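You operate a simulated robot arm through the tools that you are given. There is no shell and no other tool.

You run a simulated robot arm. Do the job below in one go: nothing can be reset, and whatever is moved stays where it is left.

## Task
Press the white cap home on the slide's post with the lever.
Fine: draw the slide out again at the end.

It is judged by the outcome, as a careful person would: the job done as asked, and still so three seconds after it is handed in. It fails if anything else is knocked over, pushed out of place, dropped, spilled or broken. Lids that push on must go on centred and level and be pressed home; caps that screw on are set level and turned clockwise until they are tight.

## Robot
A 7-joint arm with a two-finger parallel gripper, fixed in place. Base frame: the origin is at the foot of the arm, x ahead of it, y to its left, z up. Units: m, degrees, N and s.
With the tool pointing down near the work surface it reaches from about 0.24 to 0.68 m from the base axis. Its first joint turns from -66.0 to 66.0 degrees. Payload 2.4 kg.
Tool frame: the origin (TCP) lies between the finger pads and is the grasp point; the fingertips stand 0.03 m ahead of it; z points along the fingers, y is the line along which they close. Largest opening 0.094 m; finger width 0.028, thickness 0.01; the body of the gripper, 0.05 by 0.096 m, starts 0.055 m behind the TCP.
Orientation is told as [roll, pitch, yaw] about the base's x, y, z axes, in that order, counted from this pose: with the fingers straight down and closing along the base's y, the tool's x points along the base's -x, its y along +y and its z along -z.

## Interface
- The arm moves only by the tool move_arm. Its argument "commands" is a list of rows, each a list of 3 entries, a list of its own where there are three numbers: the turn, a rotation vector about the tool's x, y, z in degrees, then the shift along the tool's x, y, z in m, then the opening, from 0 (shut) to 1 (fully open). In form: [[[rx, ry, rz], [x, y, z], hand], ...]. A call has 1 to 20 rows; each row shifts and turns the commanded pose from where the row before left it, along the tool's axes as they then stand. Rows are played at 5 a second. More than 0.05 m and 8.6 degrees between two rows, or a gripper value outside its range, and nothing of the call is played. A pose out of reach is approached as far as the arm can. The call stops where the force on the tool passes 40 N (or 10 N more than at its start, if that is more) or the arm is blocked; 0.2 s more then pass. Each finger travels about 0.153 m/s and halts on what it meets, pressing with about 29 N; the grip force reading is that of the motor and also rises with nothing between the fingers. The clock runs only during rows and for 0.2 s after the last one: add rows that do not move to give the fingers time. The reply holds the time, the measured pose of the TCP, the force on the tool along the base axes, the opening and the grip force, in the units named above and with some noise, with the torque about the TCP (base axes, N m) and any sound that the robot's microphone picked up, and new pictures: "show" is both (left out), scene, wrist or none.
- Cameras (640 x 400 px; columns grow to the right, rows downward): "scene" is fixed at [0.0157, 0.451, 1.4651]; the picture's right is [-0.83, -0.56, 0.00], its down [-0.25, 0.37, -0.90] and it looks along [0.50, -0.74, -0.44] (base axes); focal length 310 px, centre (320, 200). "wrist" rides on the gripper at [0.076, 0.014, -0.102] in the tool frame; the picture's right is [-0.18, 0.98, 0.00], its down [-0.75, -0.14, -0.64] and it looks along [-0.63, -0.12, 0.77] (tool axes); focal length 243 px, centre (320, 200). There is no depth. A picture from a camera that has moved, and an enlarged one, comes with that camera's place and axes in the base frame and with its lens. The place of the scene camera against the robot may be out by one fixed shift of up to 0.025 m in any direction.
- inspect(camera, box): a new picture of the part [left, top, right, bottom] of that camera's present view, enlarged. No time passes.
- finish_job(): hands the job in; it is judged then, once.

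Places have to be worked out from the pictures, the camera data and where the tool is seen. Open the gripper and draw the arm clear of the work before you hand the job in, unless the task says otherwise.

The tools are called as a command line: name --argument value ..., lists and objects as JSON in quotes. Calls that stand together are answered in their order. move_arm: Moves the arm, as the interface text tells. Its arguments: {"type":"object","properties":{"commands":{"type":"array","items":{"type":"array"}},"show":{"type":"string","enum":["both","scene","wrist","none"]}},"required":["commands"]} The other tools are called the same way: inspect (camera, box) takes an enlarged picture of a part of a camera's view; finish_job () hands the job in.

At the start:

```text
t: 0.0
tcp_pos: [0.3242, -0.1053, 1.2415]
tcp_rot: [0.0, 0.0, 0.0]
contact_force: [-0.5, 0.3, 0.1]
moment: [-0.02, 0.01, -0.03]
grip_width: 0.0939
grasp_force: 0.0
```

scene: 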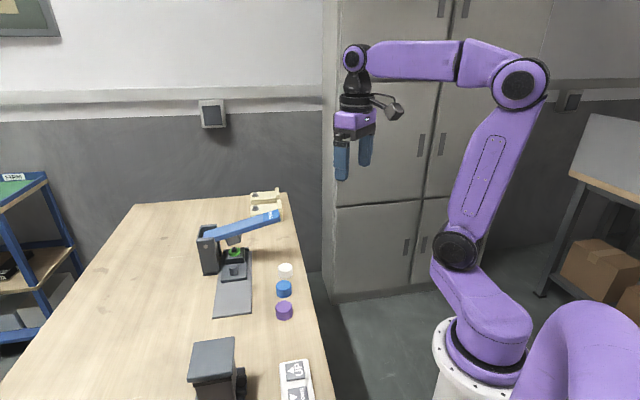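
wrist: 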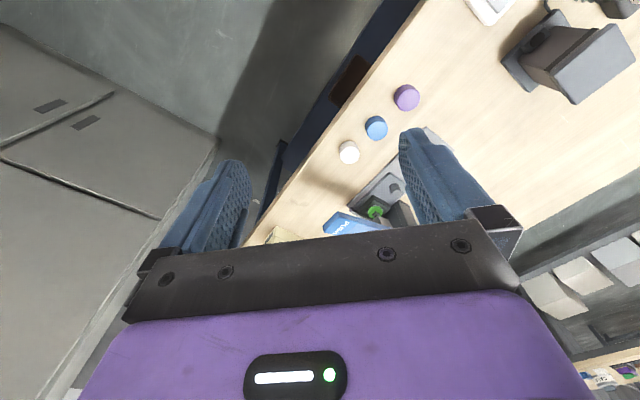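

I see a table with a lever press, a slide with a post, and white, blue and purple caps. I'll look closer at the press and surroundings before moving.

inspect --camera "scene" --box '[180, 180, 320, 330]'

inspect --camera "wrist" --box '[260, 60, 480, 260]'

inspect --camera "scene" --box '[160, 300, 340, 400]'

```text
2.67 times, centred on (250, 255) of scene
camera zoom: at [0.0157, 0.451, 1.4651], right [-0.83, -0.56, 0.0], down [-0.25, 0.37, -0.9], along [0.5, -0.74, -0.44], focal length 826 px, centre (507, 53)
```

zoom: 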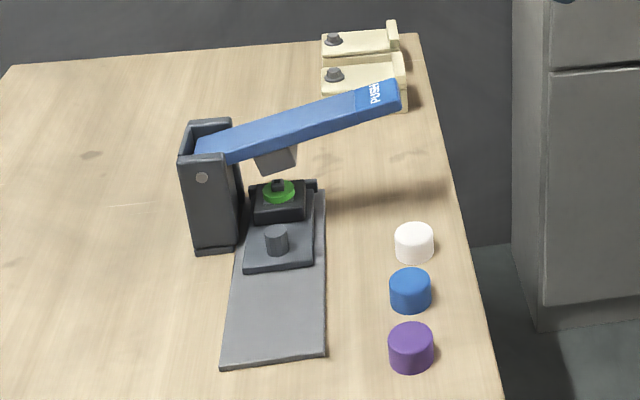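

```text
2.00 times, centred on (370, 160) of wrist
camera zoom: at [0.249, -0.0911, 1.3433], right [0.18, 0.98, 0.0], down [0.75, -0.14, 0.64], along [0.63, -0.12, -0.77], focal length 485 px, centre (220, 280)
```

zoom: 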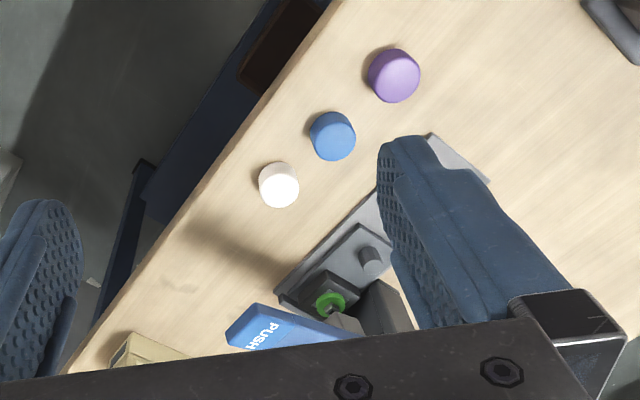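

```text
3.56 times, centred on (250, 350) of scene
camera zoom: at [0.0157, 0.451, 1.4651], right [-0.83, -0.56, 0.0], down [-0.25, 0.37, -0.9], along [0.5, -0.74, -0.44], focal length 1102 px, centre (569, -333)
```

zoom: 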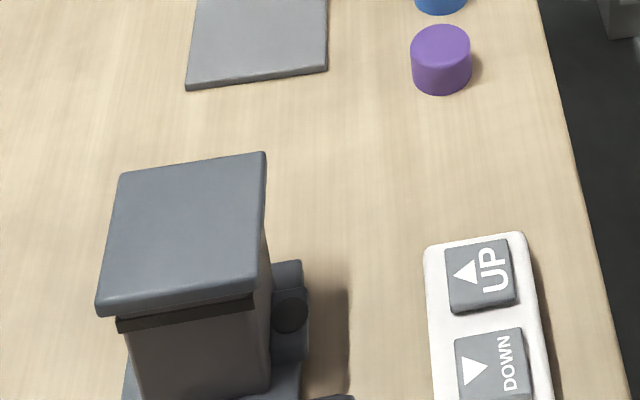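

The scene and wrist rays put the white cap near (0.50, -0.08, 0.89). The lever handle is near (0.556, -0.112, 1.04), and the slide axis runs about 45° in the table plane. I'll move the arm a little forward and lower, still well above everything, to get a closer wrist view.

move_arm --commands '[[[0, 0, 0], [-0.019, 0.019, 0.02], 1], [[0, 0, 0], [-0.019, 0.019, 0.02], 1], [[0, 0, 0], [-0.019, 0.019, 0.02], 1], [[0, 0, 0], [-0.019, 0.019, 0.02], 1], [[0, 0, 0], [0, 0, 0], 1]]' --show "both"

```text
t: 1.2
tcp_pos: [0.4007, -0.0284, 1.1596]
tcp_rot: [0.0, 0.0, 0.0]
contact_force: [-0.7, -0.3, 0.2]
moment: [0.01, 0.01, -0.02]
grip_width: 0.094
grasp_force: 0.1
camera wrist: at [0.3245, -0.0139, 1.2621], right [0.18, 0.98, 0.0], down [0.75, -0.14, 0.64], along [0.63, -0.12, -0.77], focal length 243 px, centre (320, 200)
```

scene: 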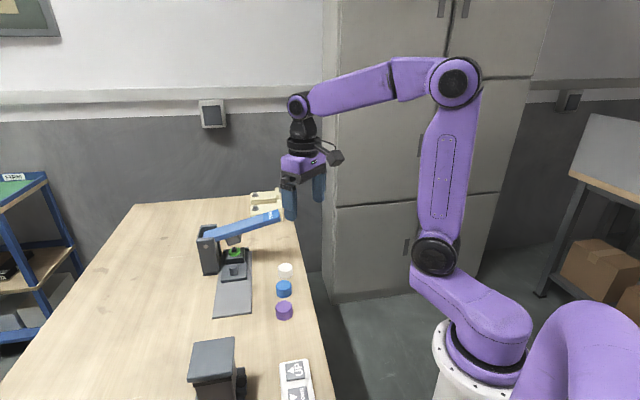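
wrist: 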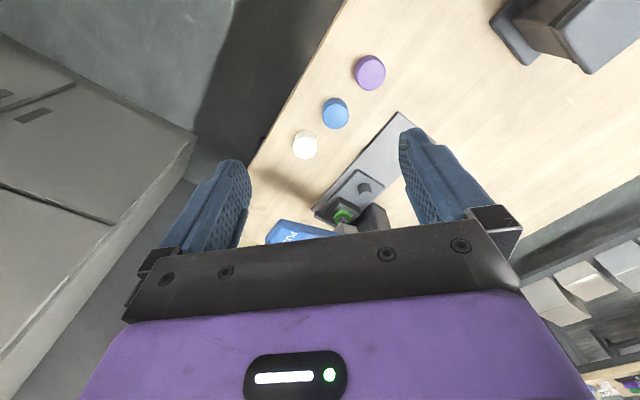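

The press is now visible between the fingers. I'll zoom in on it to understand the slide, post and the green ring.

inspect --camera "wrist" --box '[255, 100, 415, 245]'

inspect --camera "scene" --box '[190, 200, 300, 320]'

inspect --camera "scene" --box '[215, 225, 265, 285]'

inspect --camera "scene" --box '[240, 180, 310, 240]'

```text
2.76 times, centred on (335, 172) of wrist
camera zoom: at [0.3245, -0.0139, 1.2621], right [0.18, 0.98, 0.0], down [0.75, -0.14, 0.64], along [0.63, -0.12, -0.77], focal length 669 px, centre (279, 276)
```

zoom: 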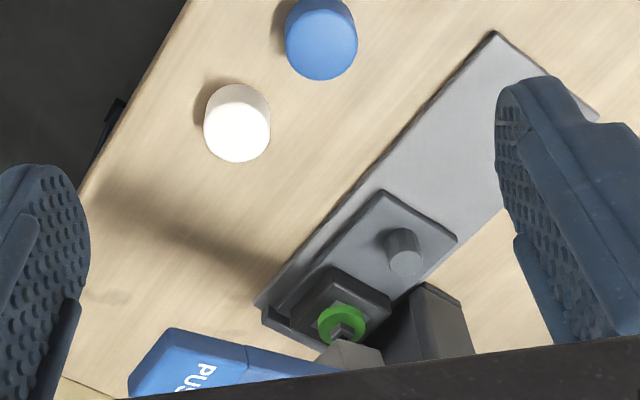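

```text
3.33 times, centred on (245, 260) of scene
camera zoom: at [0.0157, 0.451, 1.4651], right [-0.83, -0.56, 0.0], down [-0.25, 0.37, -0.9], along [0.5, -0.74, -0.44], focal length 1033 px, centre (570, 0)
```

zoom: 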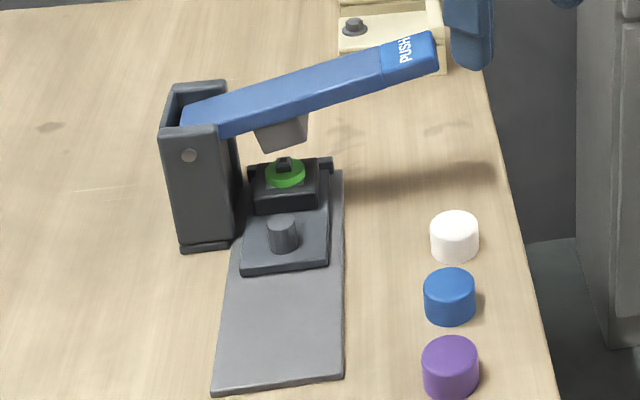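

```text
6.67 times, centred on (240, 255) of scene
camera zoom: at [0.0157, 0.451, 1.4651], right [-0.83, -0.56, 0.0], down [-0.25, 0.37, -0.9], along [0.5, -0.74, -0.44], focal length 2066 px, centre (853, -167)
```

zoom: 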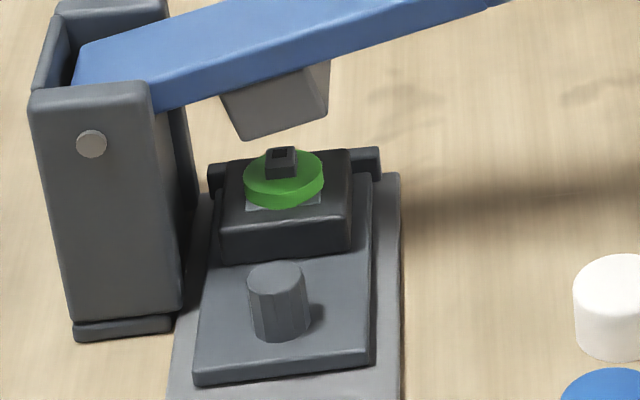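

```text
6.67 times, centred on (275, 210) of scene
camera zoom: at [0.0157, 0.451, 1.4651], right [-0.83, -0.56, 0.0], down [-0.25, 0.37, -0.9], along [0.5, -0.74, -0.44], focal length 2066 px, centre (620, 133)
```

zoom: 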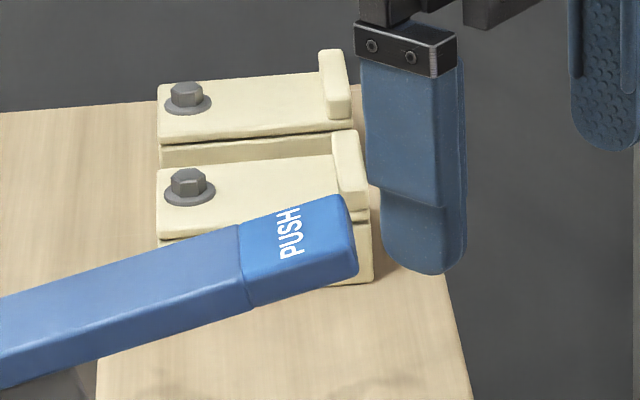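

Under the lever's hammer sits a black box with a green disc. The grey post is about 65 mm further out along the rail. I need to know whether that black box belongs to the slide, so I'll take a closer look along the slide axis with the wrist camera, turning the tool -45° in yaw and staying high.

move_arm --commands '[[[0, 0, 0], [-0.032, 0.022, 0.016], 1], [[0, 0, 0], [-0.032, 0.022, 0.016], 1], [[0, 0, 0], [-0.032, 0.022, 0.016], 1], [[0, 0, 0], [-0.032, 0.022, 0.016], 1], [[0, 0, 0], [-0.032, 0.022, 0.016], 1], [[0, 0, 7.5], [0, 0, 0], 1], [[0, 0, 7.5], [0, 0, 0], 1], [[0, 0, 7.5], [0, 0, 0], 1], [[0, 0, 7.5], [0, 0, 0], 1], [[0, 0, 7.5], [0, 0, 0], 1], [[0, 0, 7.5], [0, 0, 0], 1], [[0, 0, 0], [0, 0, 0], 1]]' --show "both"

```text
t: 3.8
tcp_pos: [0.5619, 0.0822, 1.0797]
tcp_rot: [0.0, 0.0, -45.0]
contact_force: [-0.4, 0.1, 0.3]
moment: [0.0, 0.02, 0.01]
grip_width: 0.0941
grasp_force: 0.0
camera wrist: at [0.5177, 0.1453, 1.1823], right [0.83, 0.56, 0.0], down [0.43, -0.63, 0.64], along [0.36, -0.53, -0.77], focal length 243 px, centre (320, 200)
```

scene: 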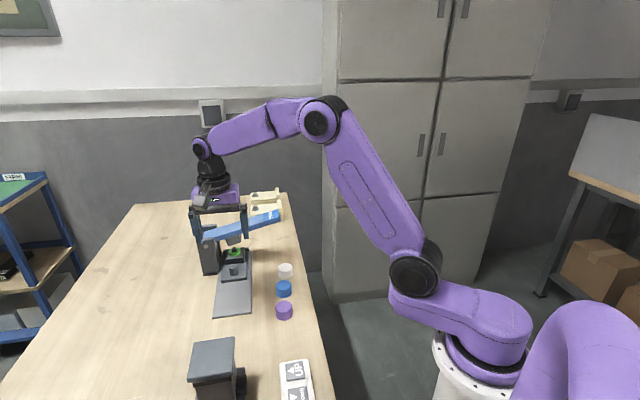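
wrist: 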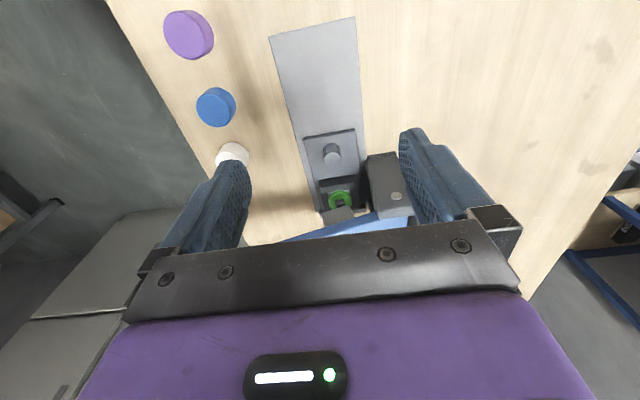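

The slide, post and green-disc box are lined up in the view. I'll zoom in.

inspect --camera "wrist" --box '[285, 115, 405, 235]'

inspect --camera "wrist" --box '[180, 0, 400, 220]'

```text
3.33 times, centred on (345, 175) of wrist
camera zoom: at [0.5177, 0.1453, 1.1823], right [0.83, 0.56, 0.0], down [0.43, -0.63, 0.64], along [0.36, -0.53, -0.77], focal length 809 px, centre (237, 283)
```

zoom: 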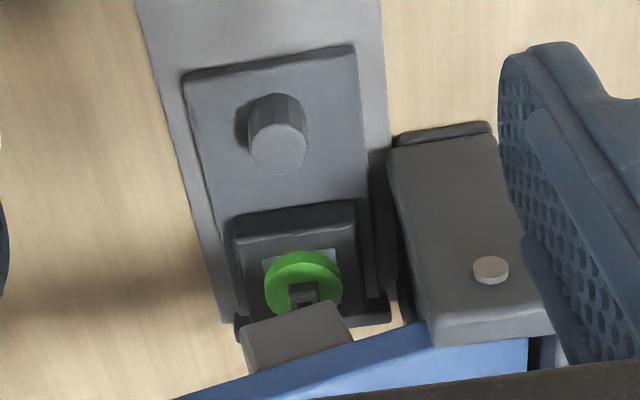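

```text
1.82 times, centred on (290, 110) of wrist
camera zoom: at [0.5177, 0.1453, 1.1823], right [0.83, 0.56, 0.0], down [0.43, -0.63, 0.64], along [0.36, -0.53, -0.77], focal length 441 px, centre (374, 364)
```

zoom: 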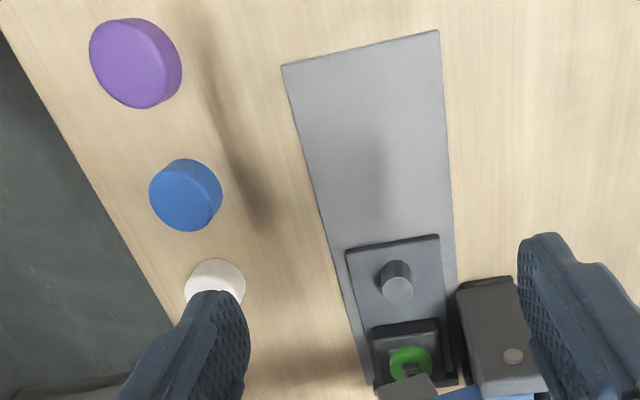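

Zooming seems to re-render at higher resolution, so I'll zoom much tighter on the green-disc box, the post and the caps.

inspect --camera "wrist" --box '[312, 170, 366, 220]'

inspect --camera "scene" --box '[222, 238, 256, 268]'

inspect --camera "scene" --box '[268, 255, 304, 325]'

```text
8.00 times, centred on (339, 195) of wrist
camera zoom: at [0.5177, 0.1453, 1.1823], right [0.83, 0.56, 0.0], down [0.43, -0.63, 0.64], along [0.36, -0.53, -0.77], focal length 1941 px, centre (168, 240)
```

zoom: 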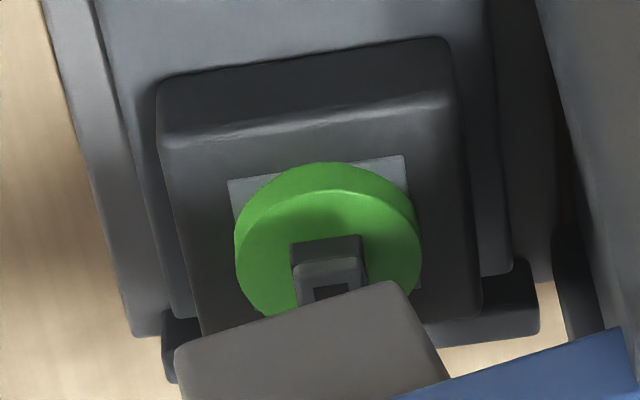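

```text
13.33 times, centred on (239, 253) of scene
camera zoom: at [0.0157, 0.451, 1.4651], right [-0.83, -0.56, 0.0], down [-0.25, 0.37, -0.9], along [0.5, -0.74, -0.44], focal length 4131 px, centre (1400, -507)
```

zoom: 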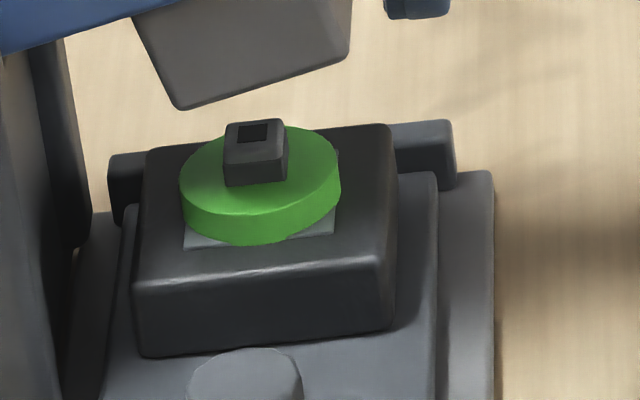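

```text
5.71 times, centred on (286, 290) of scene
camera zoom: at [0.0157, 0.451, 1.4651], right [-0.83, -0.56, 0.0], down [-0.25, 0.37, -0.9], along [0.5, -0.74, -0.44], focal length 1770 px, centre (514, -314)
```

zoom: 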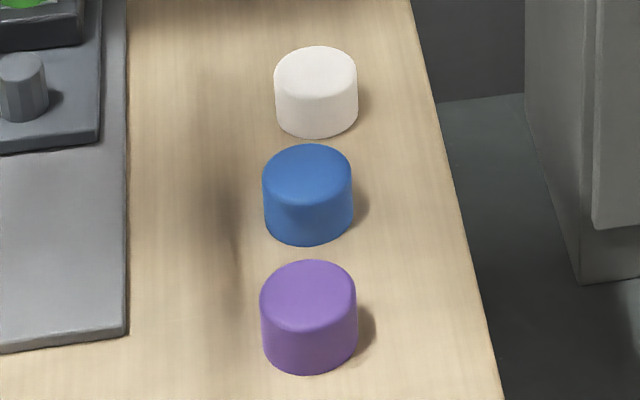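

From two wrist views I triangulated several points:
- Grey knob top: about (0.625, 0.019, 0.903)
- Green disc and square boss: about (0.675, -0.031, 0.905), directly under the hammer
- Rail top: z ≈ 0.86

The slide is already against its end stop with the square post under the hammer, so the grey cylinder looks like its pull knob. I'll move above it with the hand partly closed to check.

move_arm --commands '[[[0, 0, 0], [-0.03, 0, 0.03], 0.7], [[0, 0, 0], [-0.03, 0, 0.03], 0.45], [[0, 0, 0], [-0.029, 0, 0.02], 0.45], [[0, 0, 0], [0, 0, 0], 0.45], [[0, 0, 0], [0, 0, 0], 0.45]]' --show "both"

```text
t: 5.0
tcp_pos: [0.6265, 0.0166, 0.9999]
tcp_rot: [0.1, 0.0, -44.9]
contact_force: [0.2, 0.6, -0.1]
moment: [-0.02, 0.0, -0.02]
grip_width: 0.0422
grasp_force: 0.2
camera wrist: at [0.5821, 0.0805, 1.1026], right [0.82, 0.57, 0.0], down [0.43, -0.63, 0.64], along [0.36, -0.53, -0.77], focal length 243 px, centre (320, 200)
```

scene: 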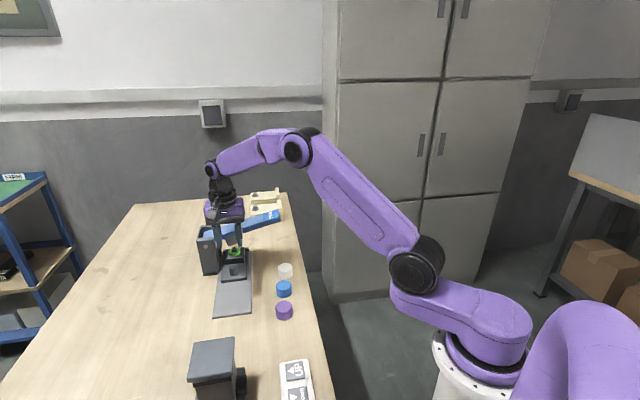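
wrist: 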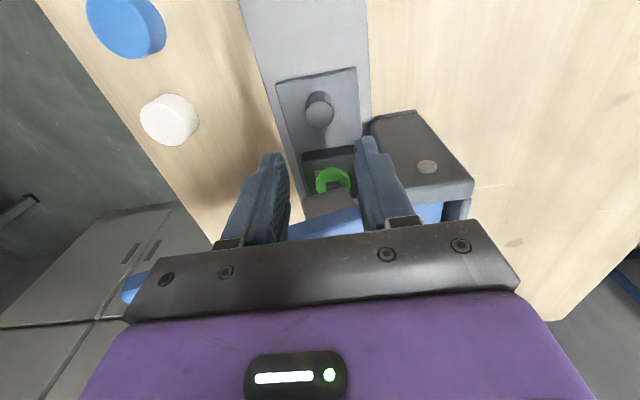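

The TCP is right above the knob. I'll zoom to refine the knob centre and check clearance to the column and plate.

inspect --camera "wrist" --box '[260, 60, 380, 140]'

inspect --camera "scene" --box '[190, 190, 290, 300]'

inspect --camera "wrist" --box '[280, 130, 400, 240]'

```text
5.00 times, centred on (320, 100) of wrist
camera zoom: at [0.5821, 0.0805, 1.1026], right [0.82, 0.57, 0.0], down [0.43, -0.63, 0.64], along [0.36, -0.53, -0.77], focal length 1213 px, centre (320, 700)
```

zoom: 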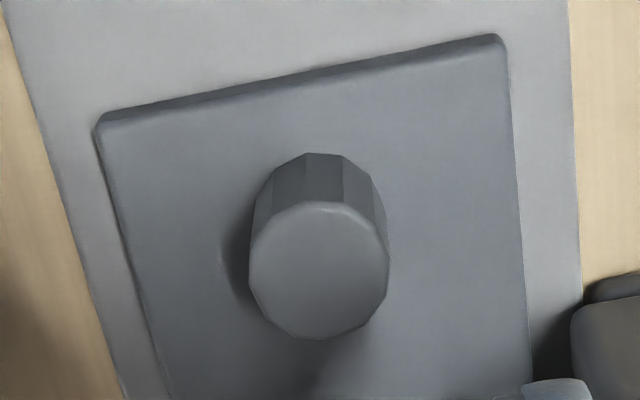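

```text
3.64 times, centred on (240, 245) of scene
camera zoom: at [0.0157, 0.451, 1.4651], right [-0.83, -0.56, 0.0], down [-0.25, 0.37, -0.9], along [0.5, -0.74, -0.44], focal length 1127 px, centre (611, 36)
```

zoom: 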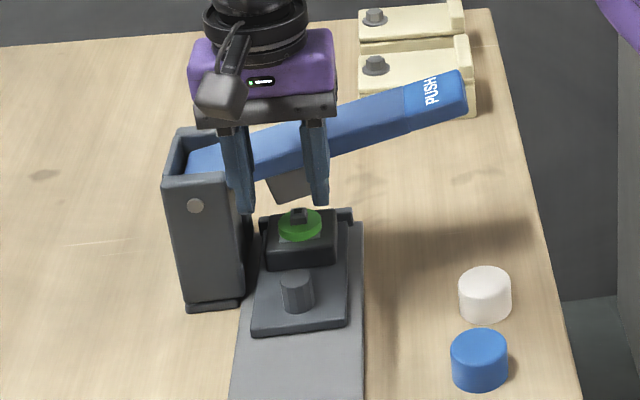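

```text
3.64 times, centred on (340, 185) of wrist
camera zoom: at [0.5821, 0.0805, 1.1026], right [0.82, 0.57, 0.0], down [0.43, -0.63, 0.64], along [0.36, -0.53, -0.77], focal length 882 px, centre (247, 254)
```

zoom: 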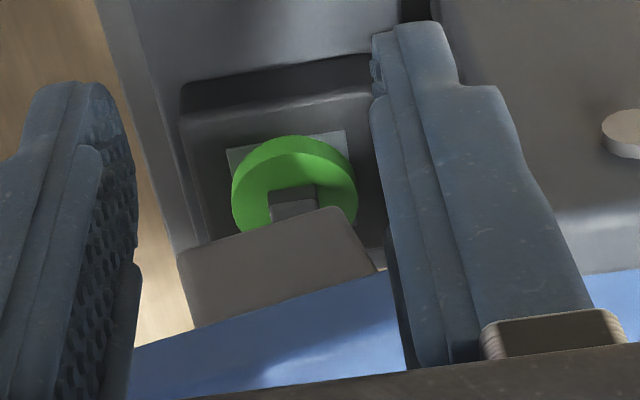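

The knob top is at (0.624, 0.019, 0.904), diameter about 23 mm, on a slide plate at z≈0.88. I'll lower around it to TCP z≈0.915, with fingertips just above the plate, and close on it.

move_arm --commands '[[[0, 0, 0], [0.003, 0, 0.022], 0.45], [[0, 0, 0], [0, 0, 0.022], 0.45], [[0, 0, 0], [0, 0, 0.021], 0.45], [[0, 0, 0], [0, 0, 0.019], 0.45], [[0, 0, 0], [0, 0, 0], 0.45], [[0, 0, 0], [0, 0, 0], 0.1], [[0, 0, 0], [0, 0, 0], 0.1], [[0, 0, 0], [0, 0, 0], 0.1]]' --show "both"

```text
t: 6.8
tcp_pos: [0.6229, 0.021, 0.9156]
tcp_rot: [0.0, -0.1, -45.0]
contact_force: [4.8, 2.7, -6.7]
moment: [-0.45, -0.06, -0.01]
grip_width: 0.0235
grasp_force: 44.8
camera wrist: at [0.5785, 0.0846, 1.018], right [0.82, 0.57, 0.0], down [0.43, -0.63, 0.64], along [0.36, -0.53, -0.77], focal length 243 px, centre (320, 200)
```

scene: 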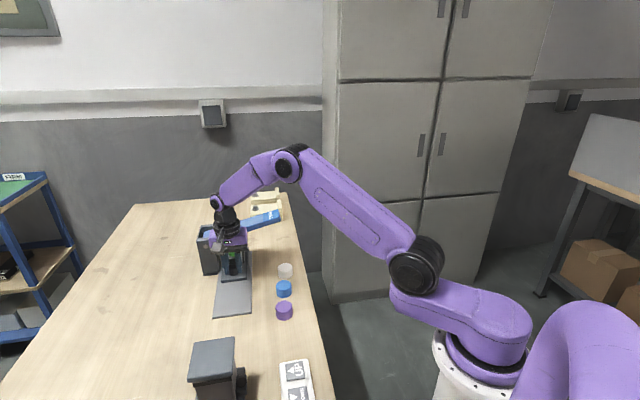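
wrist: 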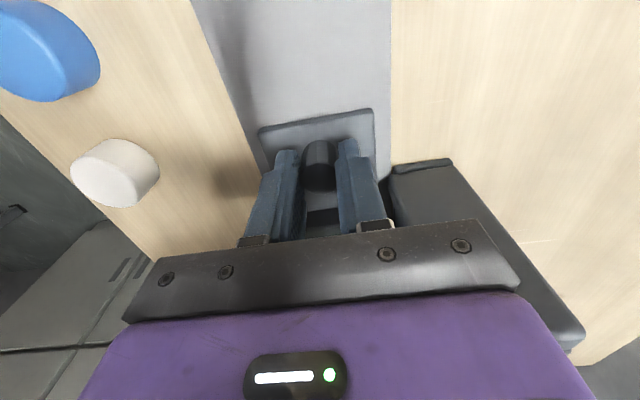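

The knob is gripped at 23.5 mm width. I'll draw the slide out slowly along its axis (tool +x), watching forces.

move_arm --commands '[[[0, 0, 0], [0.005, 0, 0], 0.1], [[0, 0, 0], [0.01, 0, 0], 0.1], [[0, 0, 0], [0.01, 0, 0], 0.1], [[0, 0, 0], [0.01, 0, 0], 0.1], [[0, 0, 0], [0, 0, 0], 0.1]]' --show "both"

```text
t: 8.0
tcp_pos: [0.5972, 0.0468, 0.9165]
tcp_rot: [-0.1, 0.1, -44.9]
contact_force: [3.6, 5.7, -27.7]
moment: [0.28, -0.79, -0.07]
grip_width: 0.0235
grasp_force: 44.8
camera wrist: at [0.5532, 0.1102, 1.0183], right [0.82, 0.57, 0.0], down [0.44, -0.63, 0.64], along [0.36, -0.53, -0.77], focal length 243 px, centre (320, 200)
```

scene: 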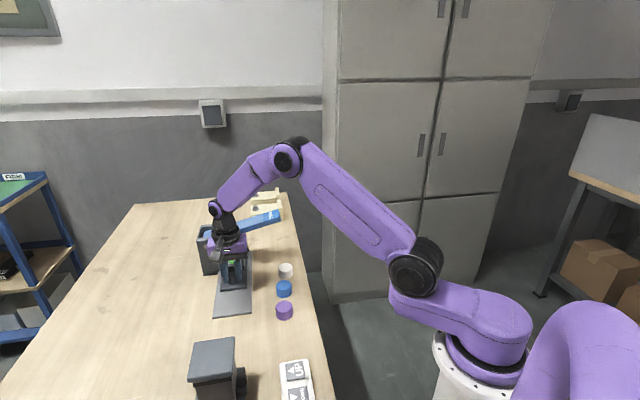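
wrist: 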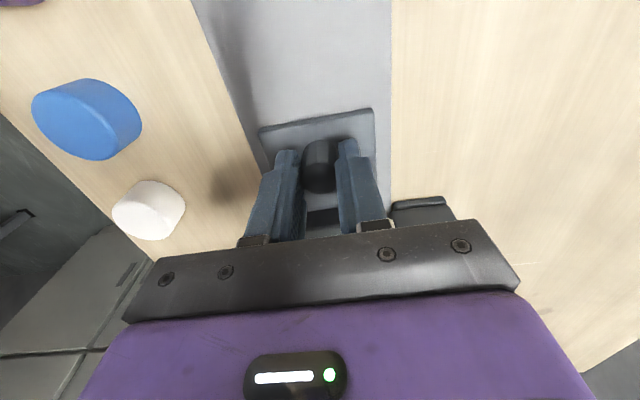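

The slide came out 36 mm together with the black box, so knob, plate and box are one carriage. The tool shows a 28 N vertical load. I'll ease down by 1 mm and keep drawing it out in small steps.

move_arm --commands '[[[0, 0, 0], [0, 0, 0.001], 0.1], [[0, 0, 0], [0, 0, 0], 0.1]]' --show "none"

```text
t: 8.6
tcp_pos: [0.5972, 0.0464, 0.9157]
tcp_rot: [0.1, 0.2, -44.8]
contact_force: [4.5, 5.8, -20.6]
moment: [1.32, 0.52, 0.09]
grip_width: 0.0235
grasp_force: 45.2
```

Load dropped to about 21 N. I'll ease down another 2 mm and read again.

move_arm --commands '[[[0, 0, 0], [0, 0, 0.001], 0.1], [[0, 0, 0], [0, 0, 0.001], 0.1], [[0, 0, 0], [0, 0, 0], 0.1]]' --show "none"

```text
t: 9.4
tcp_pos: [0.5977, 0.0451, 0.9152]
tcp_rot: [0.2, -0.2, -45.1]
contact_force: [2.5, 4.2, 11.1]
moment: [0.38, 1.12, -0.05]
grip_width: 0.0237
grasp_force: 44.8
```

Now it's a slight upward push of 11 N. I'll back off under 1 mm and continue drawing out.

move_arm --commands '[[[0, 0, 0], [0.008, 0, -0.0007], 0.1], [[0, 0, 0], [0.01, 0, 0], 0.1], [[0, 0, 0], [0.01, 0, 0], 0.1], [[0, 0, 0], [0, 0, 0], 0.1]]' --show "none"

```text
t: 10.4
tcp_pos: [0.578, 0.0651, 0.9164]
tcp_rot: [0.1, -0.1, -44.9]
contact_force: [1.6, -0.1, 20.3]
moment: [-1.03, -0.33, 0.2]
grip_width: 0.0235
grasp_force: 45.4
```

Out 63 mm so far. I'll lift the command by 1 mm to relieve the 20 N push and draw out another ~40 mm.

move_arm --commands '[[[0, 0, 0], [0.008, 0, -0.001], 0.1], [[0, 0, 0], [0.01, 0, 0], 0.1], [[0, 0, 0], [0.01, 0, 0], 0.1], [[0, 0, 0], [0.01, 0, 0], 0.1], [[0, 0, 0], [0, 0, 0], 0.1]]' --show "both"

```text
t: 11.6
tcp_pos: [0.5504, 0.0928, 0.9161]
tcp_rot: [0.1, 0.0, -44.9]
contact_force: [7.8, 11.6, 6.6]
moment: [-0.05, 0.07, 0.05]
grip_width: 0.0234
grasp_force: 45.1
camera wrist: at [0.5065, 0.1566, 1.0181], right [0.82, 0.57, 0.0], down [0.43, -0.63, 0.64], along [0.36, -0.53, -0.77], focal length 243 px, centre (320, 200)
```

scene: 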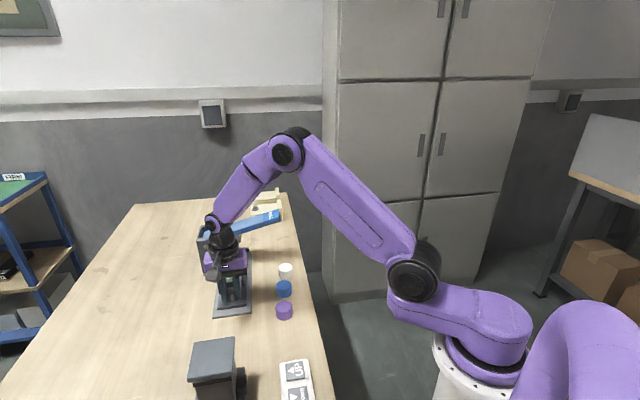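
wrist: 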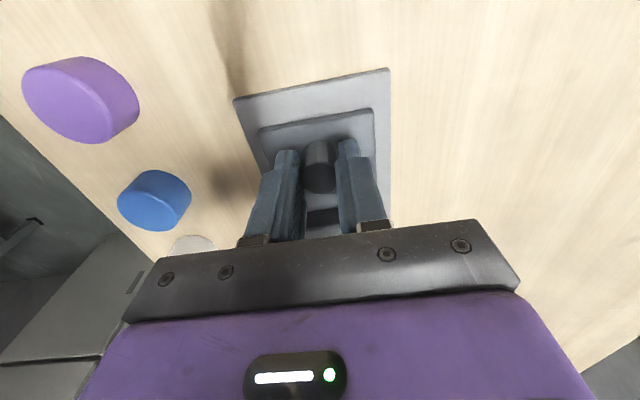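

The slide is drawn out about 102 mm, near the rail end, which gives plenty of clearance from the lever. I'll release the knob, rise straight up, and look down at the black box with the post.

move_arm --commands '[[[0, 0, 0], [0, 0, 0], 0.45], [[0, 0, 0], [0, 0, 0], 0.45], [[0, 0, 0], [0, 0, -0.02], 0.45], [[0, 0, 0], [0, 0, -0.03], 0.45], [[0, 0, 0], [0, 0, -0.04], 0.45], [[0, 0, 0], [0, 0, -0.04], 0.6], [[0, 0, 0], [0, 0, 0], 0.8], [[0, 0, 0], [0, 0, 0], 1]]' --show "both"

```text
t: 13.4
tcp_pos: [0.5501, 0.0933, 1.0464]
tcp_rot: [0.0, 0.0, -45.0]
contact_force: [0.8, -0.4, 0.3]
moment: [-0.01, -0.03, 0.01]
grip_width: 0.094
grasp_force: 0.1
camera wrist: at [0.5055, 0.1565, 1.148], right [0.82, 0.57, 0.0], down [0.43, -0.63, 0.64], along [0.36, -0.53, -0.77], focal length 243 px, centre (320, 200)
```

scene: 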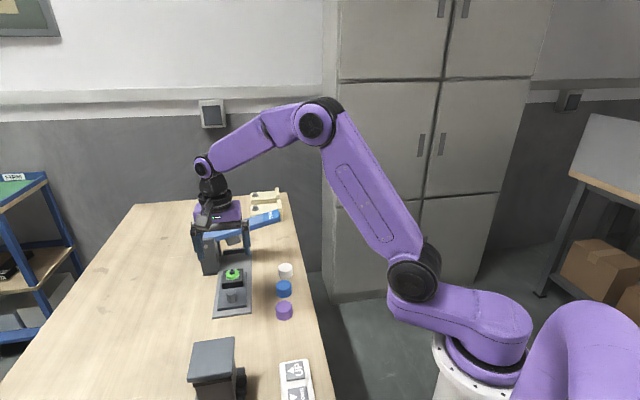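
wrist: 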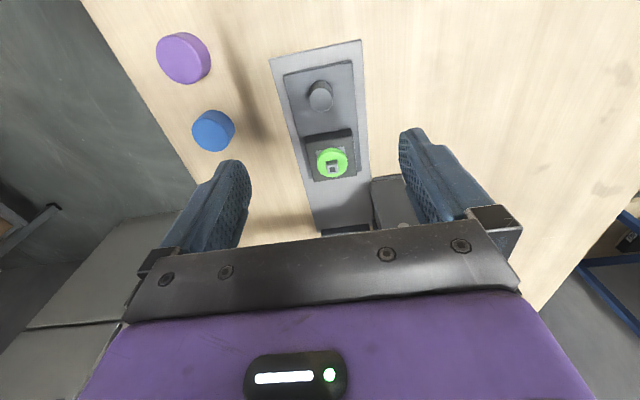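

The carriage with the green-disc post is now out in the open. I'll zoom in on the post, and on the stop bar left behind.

inspect --camera "wrist" --box '[300, 125, 364, 190]'

inspect --camera "wrist" --box '[260, 40, 400, 240]'

inspect --camera "scene" --box '[205, 255, 260, 320]'

```text
6.15 times, centred on (332, 158) of wrist
camera zoom: at [0.5055, 0.1565, 1.148], right [0.82, 0.57, 0.0], down [0.43, -0.63, 0.64], along [0.36, -0.53, -0.77], focal length 1493 px, centre (246, 462)
```

zoom: 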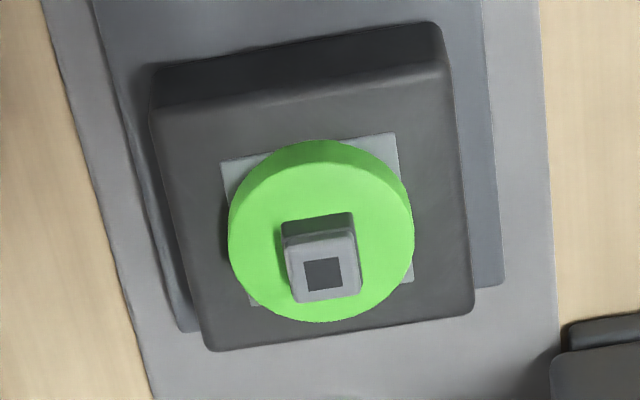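

```text
2.00 times, centred on (330, 140) of wrist
camera zoom: at [0.5055, 0.1565, 1.148], right [0.82, 0.57, 0.0], down [0.43, -0.63, 0.64], along [0.36, -0.53, -0.77], focal length 485 px, centre (300, 320)
```

zoom: 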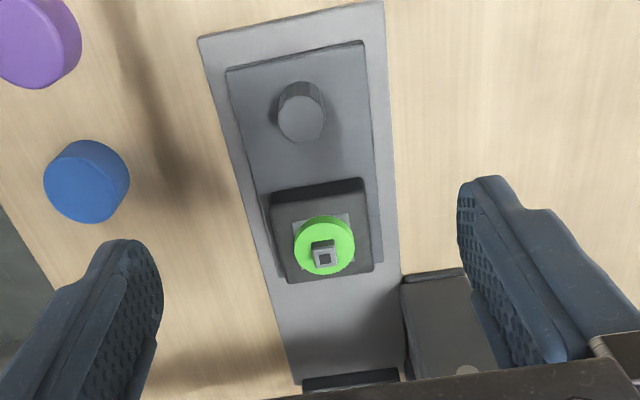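

```text
6.15 times, centred on (232, 288) of scene
camera zoom: at [0.0157, 0.451, 1.4651], right [-0.83, -0.56, 0.0], down [-0.25, 0.37, -0.9], along [0.5, -0.74, -0.44], focal length 1907 px, centre (858, -338)
```

zoom: 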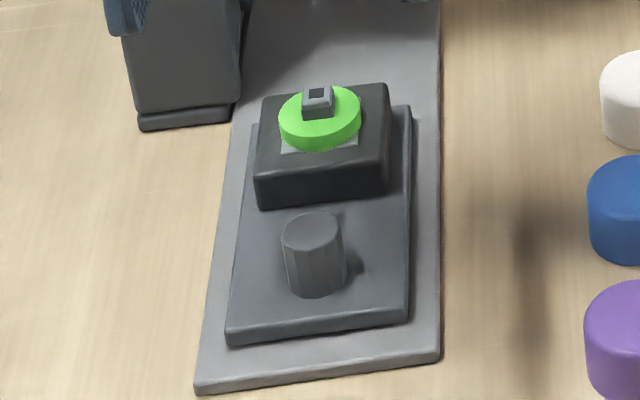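

The grey cylinder is the pull handle. The post is the square black stem on the green disc, which sat under the hammer when the slide was in. I'll go look at the white cap and the nearby lever handle, moving up and sideways toward the cap at a safe height.

move_arm --commands '[[[0, 0, 0], [0, 0, -0.03], 1], [[0, 0, 0], [-0.01, -0.036, -0.024], 1], [[0, 0, 0], [-0.015, -0.036, 0], 1], [[0, 0, 0], [-0.016, -0.036, 0], 1], [[0, 0, 0], [-0.016, -0.034, 0], 1], [[0, 0, 0], [0, 0, 0], 1]]' --show "both"

```text
t: 14.8
tcp_pos: [0.491, -0.0485, 1.0987]
tcp_rot: [0.0, 0.0, -44.9]
contact_force: [0.5, -0.5, -0.1]
moment: [0.02, -0.02, 0.03]
grip_width: 0.0938
grasp_force: 0.0
camera wrist: at [0.4476, 0.0151, 1.2024], right [0.82, 0.57, 0.0], down [0.43, -0.63, 0.64], along [0.36, -0.53, -0.77], focal length 243 px, centre (320, 200)
```

scene: 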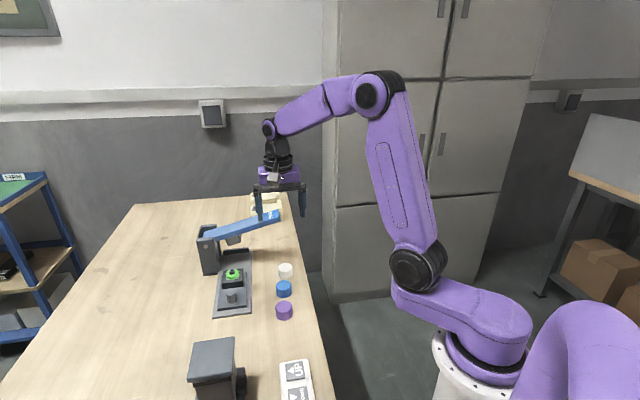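
wrist: 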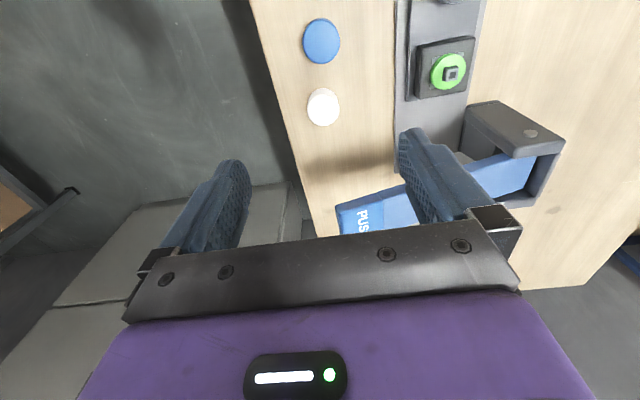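

Good view of the white cap, post and lever. I'll zoom into each to triangulate.

inspect --camera "wrist" --box '[280, 60, 370, 150]'

inspect --camera "wrist" --box '[400, 20, 500, 120]'

inspect --camera "wrist" --box '[310, 90, 580, 250]'

```text
4.44 times, centred on (325, 105) of wrist
camera zoom: at [0.4476, 0.0151, 1.2024], right [0.82, 0.57, 0.0], down [0.43, -0.63, 0.64], along [0.36, -0.53, -0.77], focal length 1078 px, centre (298, 622)
```

zoom: 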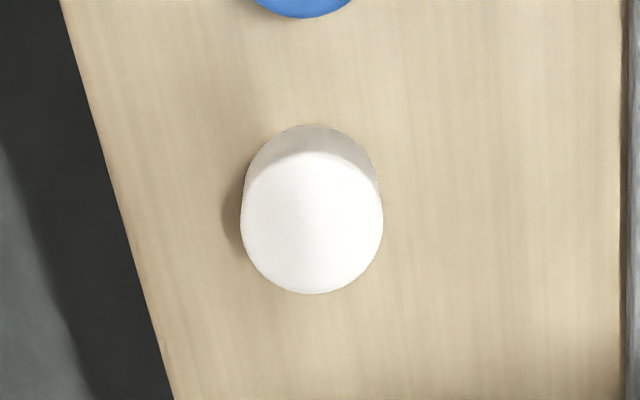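

```text
4.00 times, centred on (450, 70) of wrist
camera zoom: at [0.4476, 0.0151, 1.2024], right [0.82, 0.57, 0.0], down [0.43, -0.63, 0.64], along [0.36, -0.53, -0.77], focal length 970 px, centre (-200, 720)
```

zoom: 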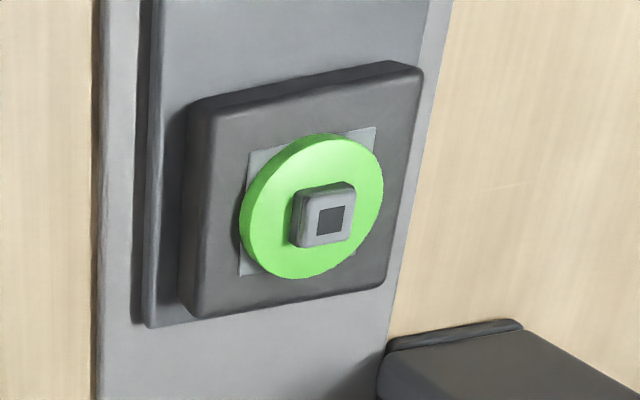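

```text
2.37 times, centred on (445, 170) of wrist
camera zoom: at [0.4476, 0.0151, 1.2024], right [0.82, 0.57, 0.0], down [0.43, -0.63, 0.64], along [0.36, -0.53, -0.77], focal length 575 px, centre (24, 271)
```

zoom: 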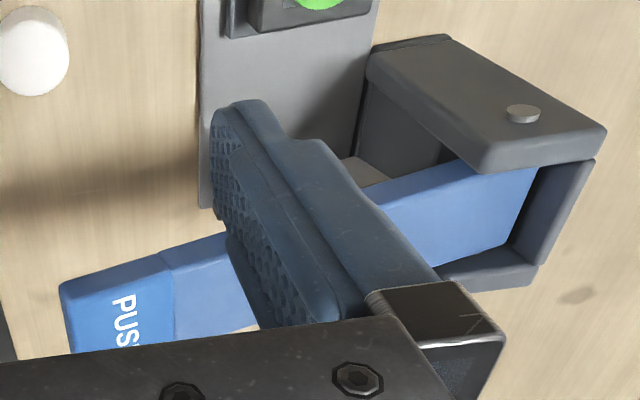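

The measurements so far:
- White cap: about (0.5165, -0.077), 42 mm diameter, z 0.857 to 0.882
- Post top: about (0.6015, 0.0425, 0.917)

The lever handle passes close beside the cap, so I'll lean the hand 15° back, away from the lever, and come down over the cap in stages.

move_arm --commands '[[[0, -7.5, 0], [0, 0, 0], 0.8], [[0, -7.5, 0], [0, 0, 0], 0.8], [[0, 0, 0], [-0.0018, -0.0007, 0.0346], 0.8], [[0, 0, 0], [-0.0018, -0.0007, 0.0346], 0.8], [[0, 0, 0], [-0.0018, -0.0007, 0.0346], 0.75], [[0, 0, 0], [0, 0, 0], 0.75]]' --show "both"

```text
t: 16.2
tcp_pos: [0.5111, -0.0729, 1.0029]
tcp_rot: [-0.1, -15.1, -45.1]
contact_force: [0.3, 0.5, 0.2]
moment: [-0.01, 0.04, 0.02]
grip_width: 0.0702
grasp_force: 0.1
camera wrist: at [0.4501, 0.0075, 1.0807], right [0.82, 0.57, 0.05], down [0.3, -0.5, 0.82], along [0.49, -0.65, -0.58], focal length 243 px, centre (320, 200)
```

scene: 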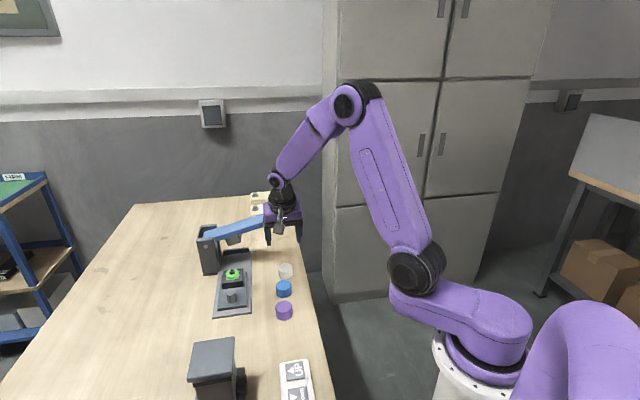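
wrist: 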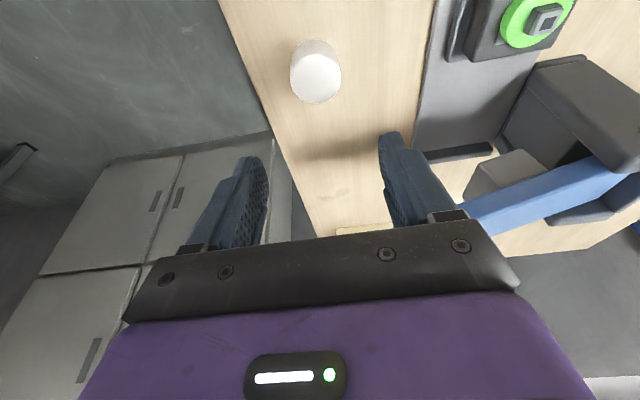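

The TCP is aligned over the cap; the cap centre measures (0.5153, -0.0754). I'll go straight down 108 mm with the fingers astride the cap.

move_arm --commands '[[[0, 0, 0], [0.007, 0.0005, 0.0261], 0.75], [[0, 0, 0], [0.007, 0.0005, 0.0261], 0.75], [[0, 0, 0], [0.007, 0, 0.0261], 0.75], [[0, 0, 0], [0.007, 0, 0.0261], 0.75], [[0, 0, 0], [0, 0, 0], 0.75]]' --show "both"

```text
t: 17.4
tcp_pos: [0.5124, -0.0723, 0.8924]
tcp_rot: [0.0, -15.0, -44.9]
contact_force: [-6.3, 4.5, 11.9]
moment: [0.25, 0.19, 0.02]
grip_width: 0.0699
grasp_force: 0.0
camera wrist: at [0.4521, 0.0075, 0.972], right [0.82, 0.57, 0.05], down [0.3, -0.5, 0.82], along [0.49, -0.65, -0.58], focal length 243 px, centre (320, 200)
```

scene: 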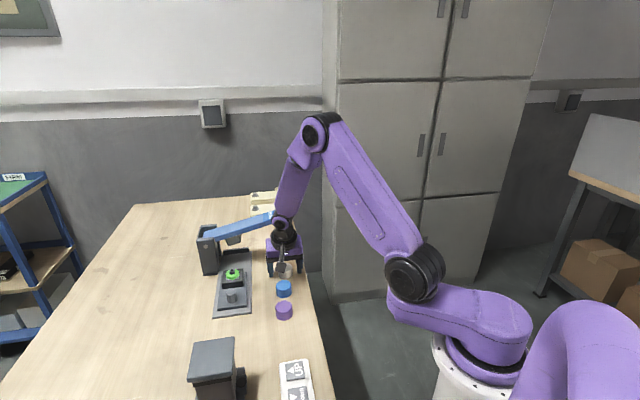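
wrist: 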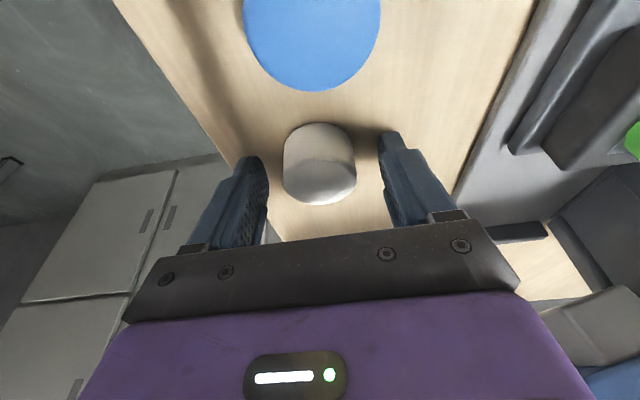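

There's a contact force of about 14 N up and back, so either a fingertip touches the table or the hand touches something. I'll check with zooms.

inspect --camera "scene" --box '[225, 190, 325, 310]'

inspect --camera "wrist" --box '[220, 90, 440, 250]'

```text
3.33 times, centred on (275, 250) of scene
camera zoom: at [0.0153, 0.4511, 1.4651], right [-0.83, -0.56, 0.0], down [-0.25, 0.37, -0.9], along [0.5, -0.74, -0.44], focal length 1033 px, centre (470, 33)
```

zoom: 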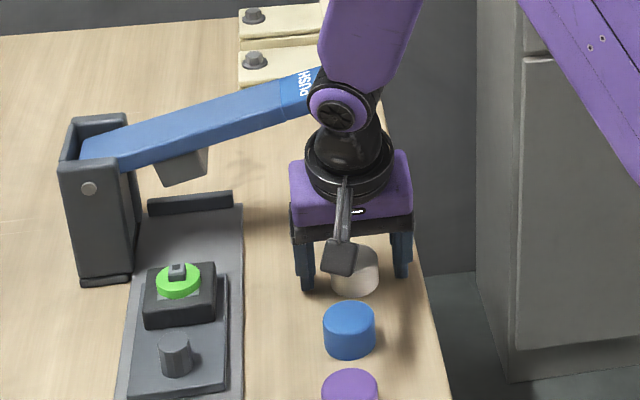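

```text
2.50 times, centred on (330, 170) of wrist
camera zoom: at [0.4521, 0.0075, 0.972], right [0.82, 0.57, 0.05], down [0.3, -0.5, 0.82], along [0.49, -0.65, -0.58], focal length 606 px, centre (295, 275)
```

zoom: 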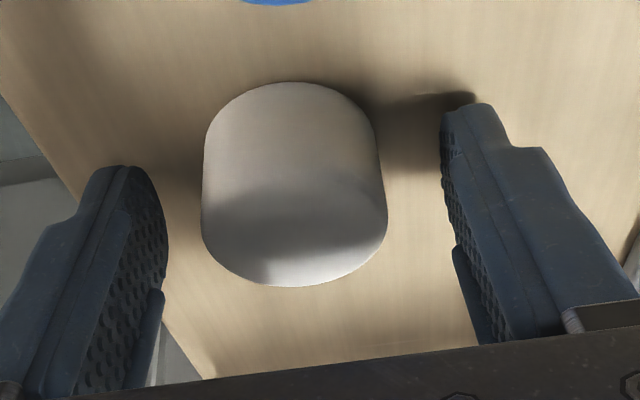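

The moment matches both fingertips' rear corners just touching the table, so the surface is at z≈0.860. The lever isn't touched. I'll rise 4 mm and then close on the cap.

move_arm --commands '[[[0, 0, 0], [-0.001, 0, -0.0039], 0.75], [[0, 0, 0], [0, 0, 0], 0.75]]' --show "none"

```text
t: 18.0
tcp_pos: [0.5131, -0.0734, 0.8958]
tcp_rot: [-0.1, -15.0, -45.0]
contact_force: [-0.8, 0.1, -0.2]
moment: [0.07, 0.01, -0.01]
grip_width: 0.0702
grasp_force: 0.0
```

Contact cleared. Closing on the cap now.

move_arm --commands '[[[0, 0, 0], [0, 0, 0], 0.6], [[0, 0, 0], [0, 0, 0], 0.5], [[0, 0, 0], [0, 0, 0], 0.4], [[0, 0, 0], [0, 0, 0], 0.35], [[0, 0, 0], [0, 0, 0], 0.35]]' --show "wrist"

```text
t: 19.2
tcp_pos: [0.5133, -0.0732, 0.8961]
tcp_rot: [0.0, -15.1, -45.0]
contact_force: [0.6, 0.2, -0.1]
moment: [-0.02, -0.02, 0.0]
grip_width: 0.0401
grasp_force: 28.7
camera wrist: at [0.4519, 0.0077, 0.9755], right [0.82, 0.57, 0.05], down [0.3, -0.5, 0.82], along [0.49, -0.65, -0.58], focal length 243 px, centre (320, 200)
```

wrist: 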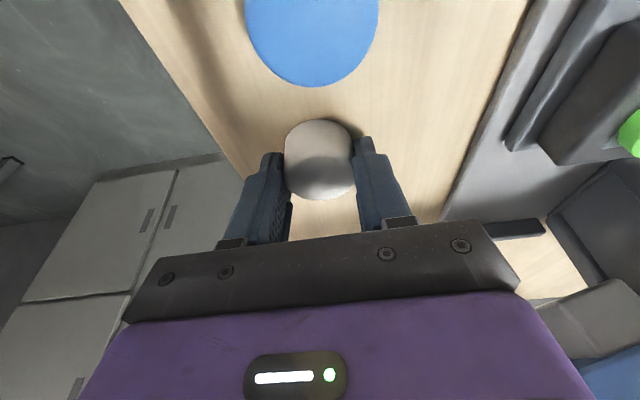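

Gripped at 40 mm width. I'll check how the cap sits between the pads before lifting.

inspect --camera "wrist" --box '[240, 100, 400, 220]'

inspect --camera "scene" --box '[255, 230, 315, 300]'

```text
3.33 times, centred on (320, 160) of wrist
camera zoom: at [0.4519, 0.0077, 0.9755], right [0.82, 0.57, 0.05], down [0.3, -0.5, 0.82], along [0.49, -0.65, -0.58], focal length 809 px, centre (320, 333)
```

zoom: 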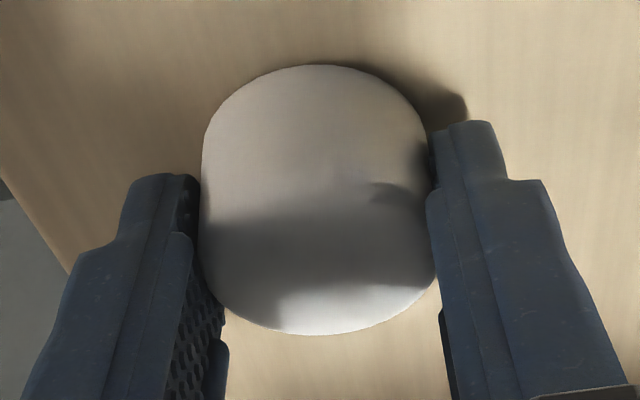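

```text
5.71 times, centred on (285, 265) of scene
camera zoom: at [0.0157, 0.451, 1.4651], right [-0.83, -0.56, 0.0], down [-0.25, 0.37, -0.9], along [0.5, -0.74, -0.44], focal length 1770 px, centre (520, -171)
```

zoom: 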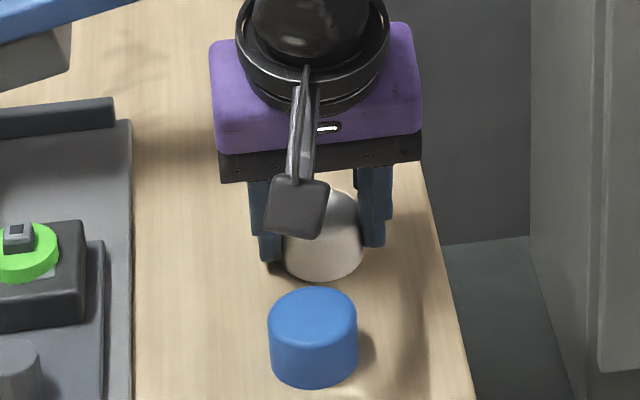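

The cap is held squarely near mid-pad. I'll lift it straight up, past the lever handle height, and check that it comes along.

move_arm --commands '[[[0, 0, 0], [-0.0026, 0, -0.0097], 0.35], [[0, 0, 0], [-0.0078, 0, -0.029], 0.35], [[0, 0, 0], [-0.0104, 0, -0.0386], 0.35], [[0, 0, 0], [-0.0104, 0, -0.0386], 0.35], [[0, 0, 0], [-0.0104, 0, -0.0386], 0.35], [[0, 0, 0], [-0.0104, 0, -0.0386], 0.35], [[0, 0, 0], [0, 0, 0], 0.35]]' --show "both"

```text
t: 20.8
tcp_pos: [0.5143, -0.0719, 1.0955]
tcp_rot: [0.0, -15.1, -44.9]
contact_force: [-0.7, 0.7, -0.2]
moment: [0.04, 0.01, 0.02]
grip_width: 0.0403
grasp_force: 28.7
camera wrist: at [0.4535, 0.0086, 1.1747], right [0.82, 0.57, 0.05], down [0.3, -0.5, 0.81], along [0.49, -0.65, -0.58], focal length 243 px, centre (320, 200)
```

scene: 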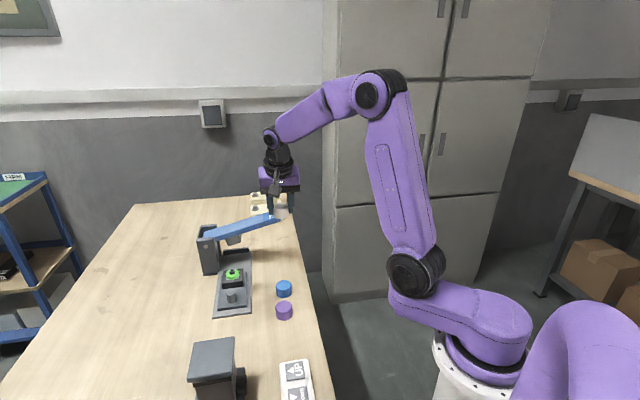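
wrist: 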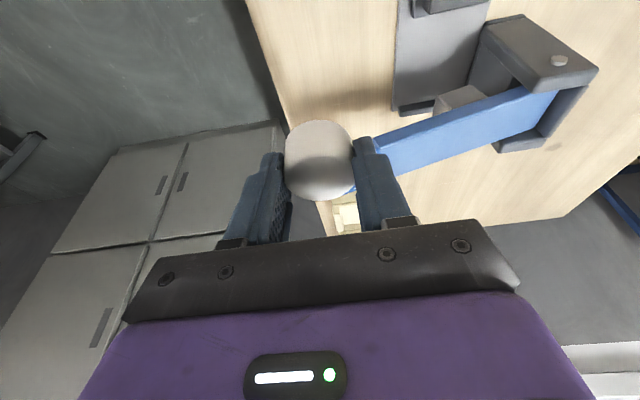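

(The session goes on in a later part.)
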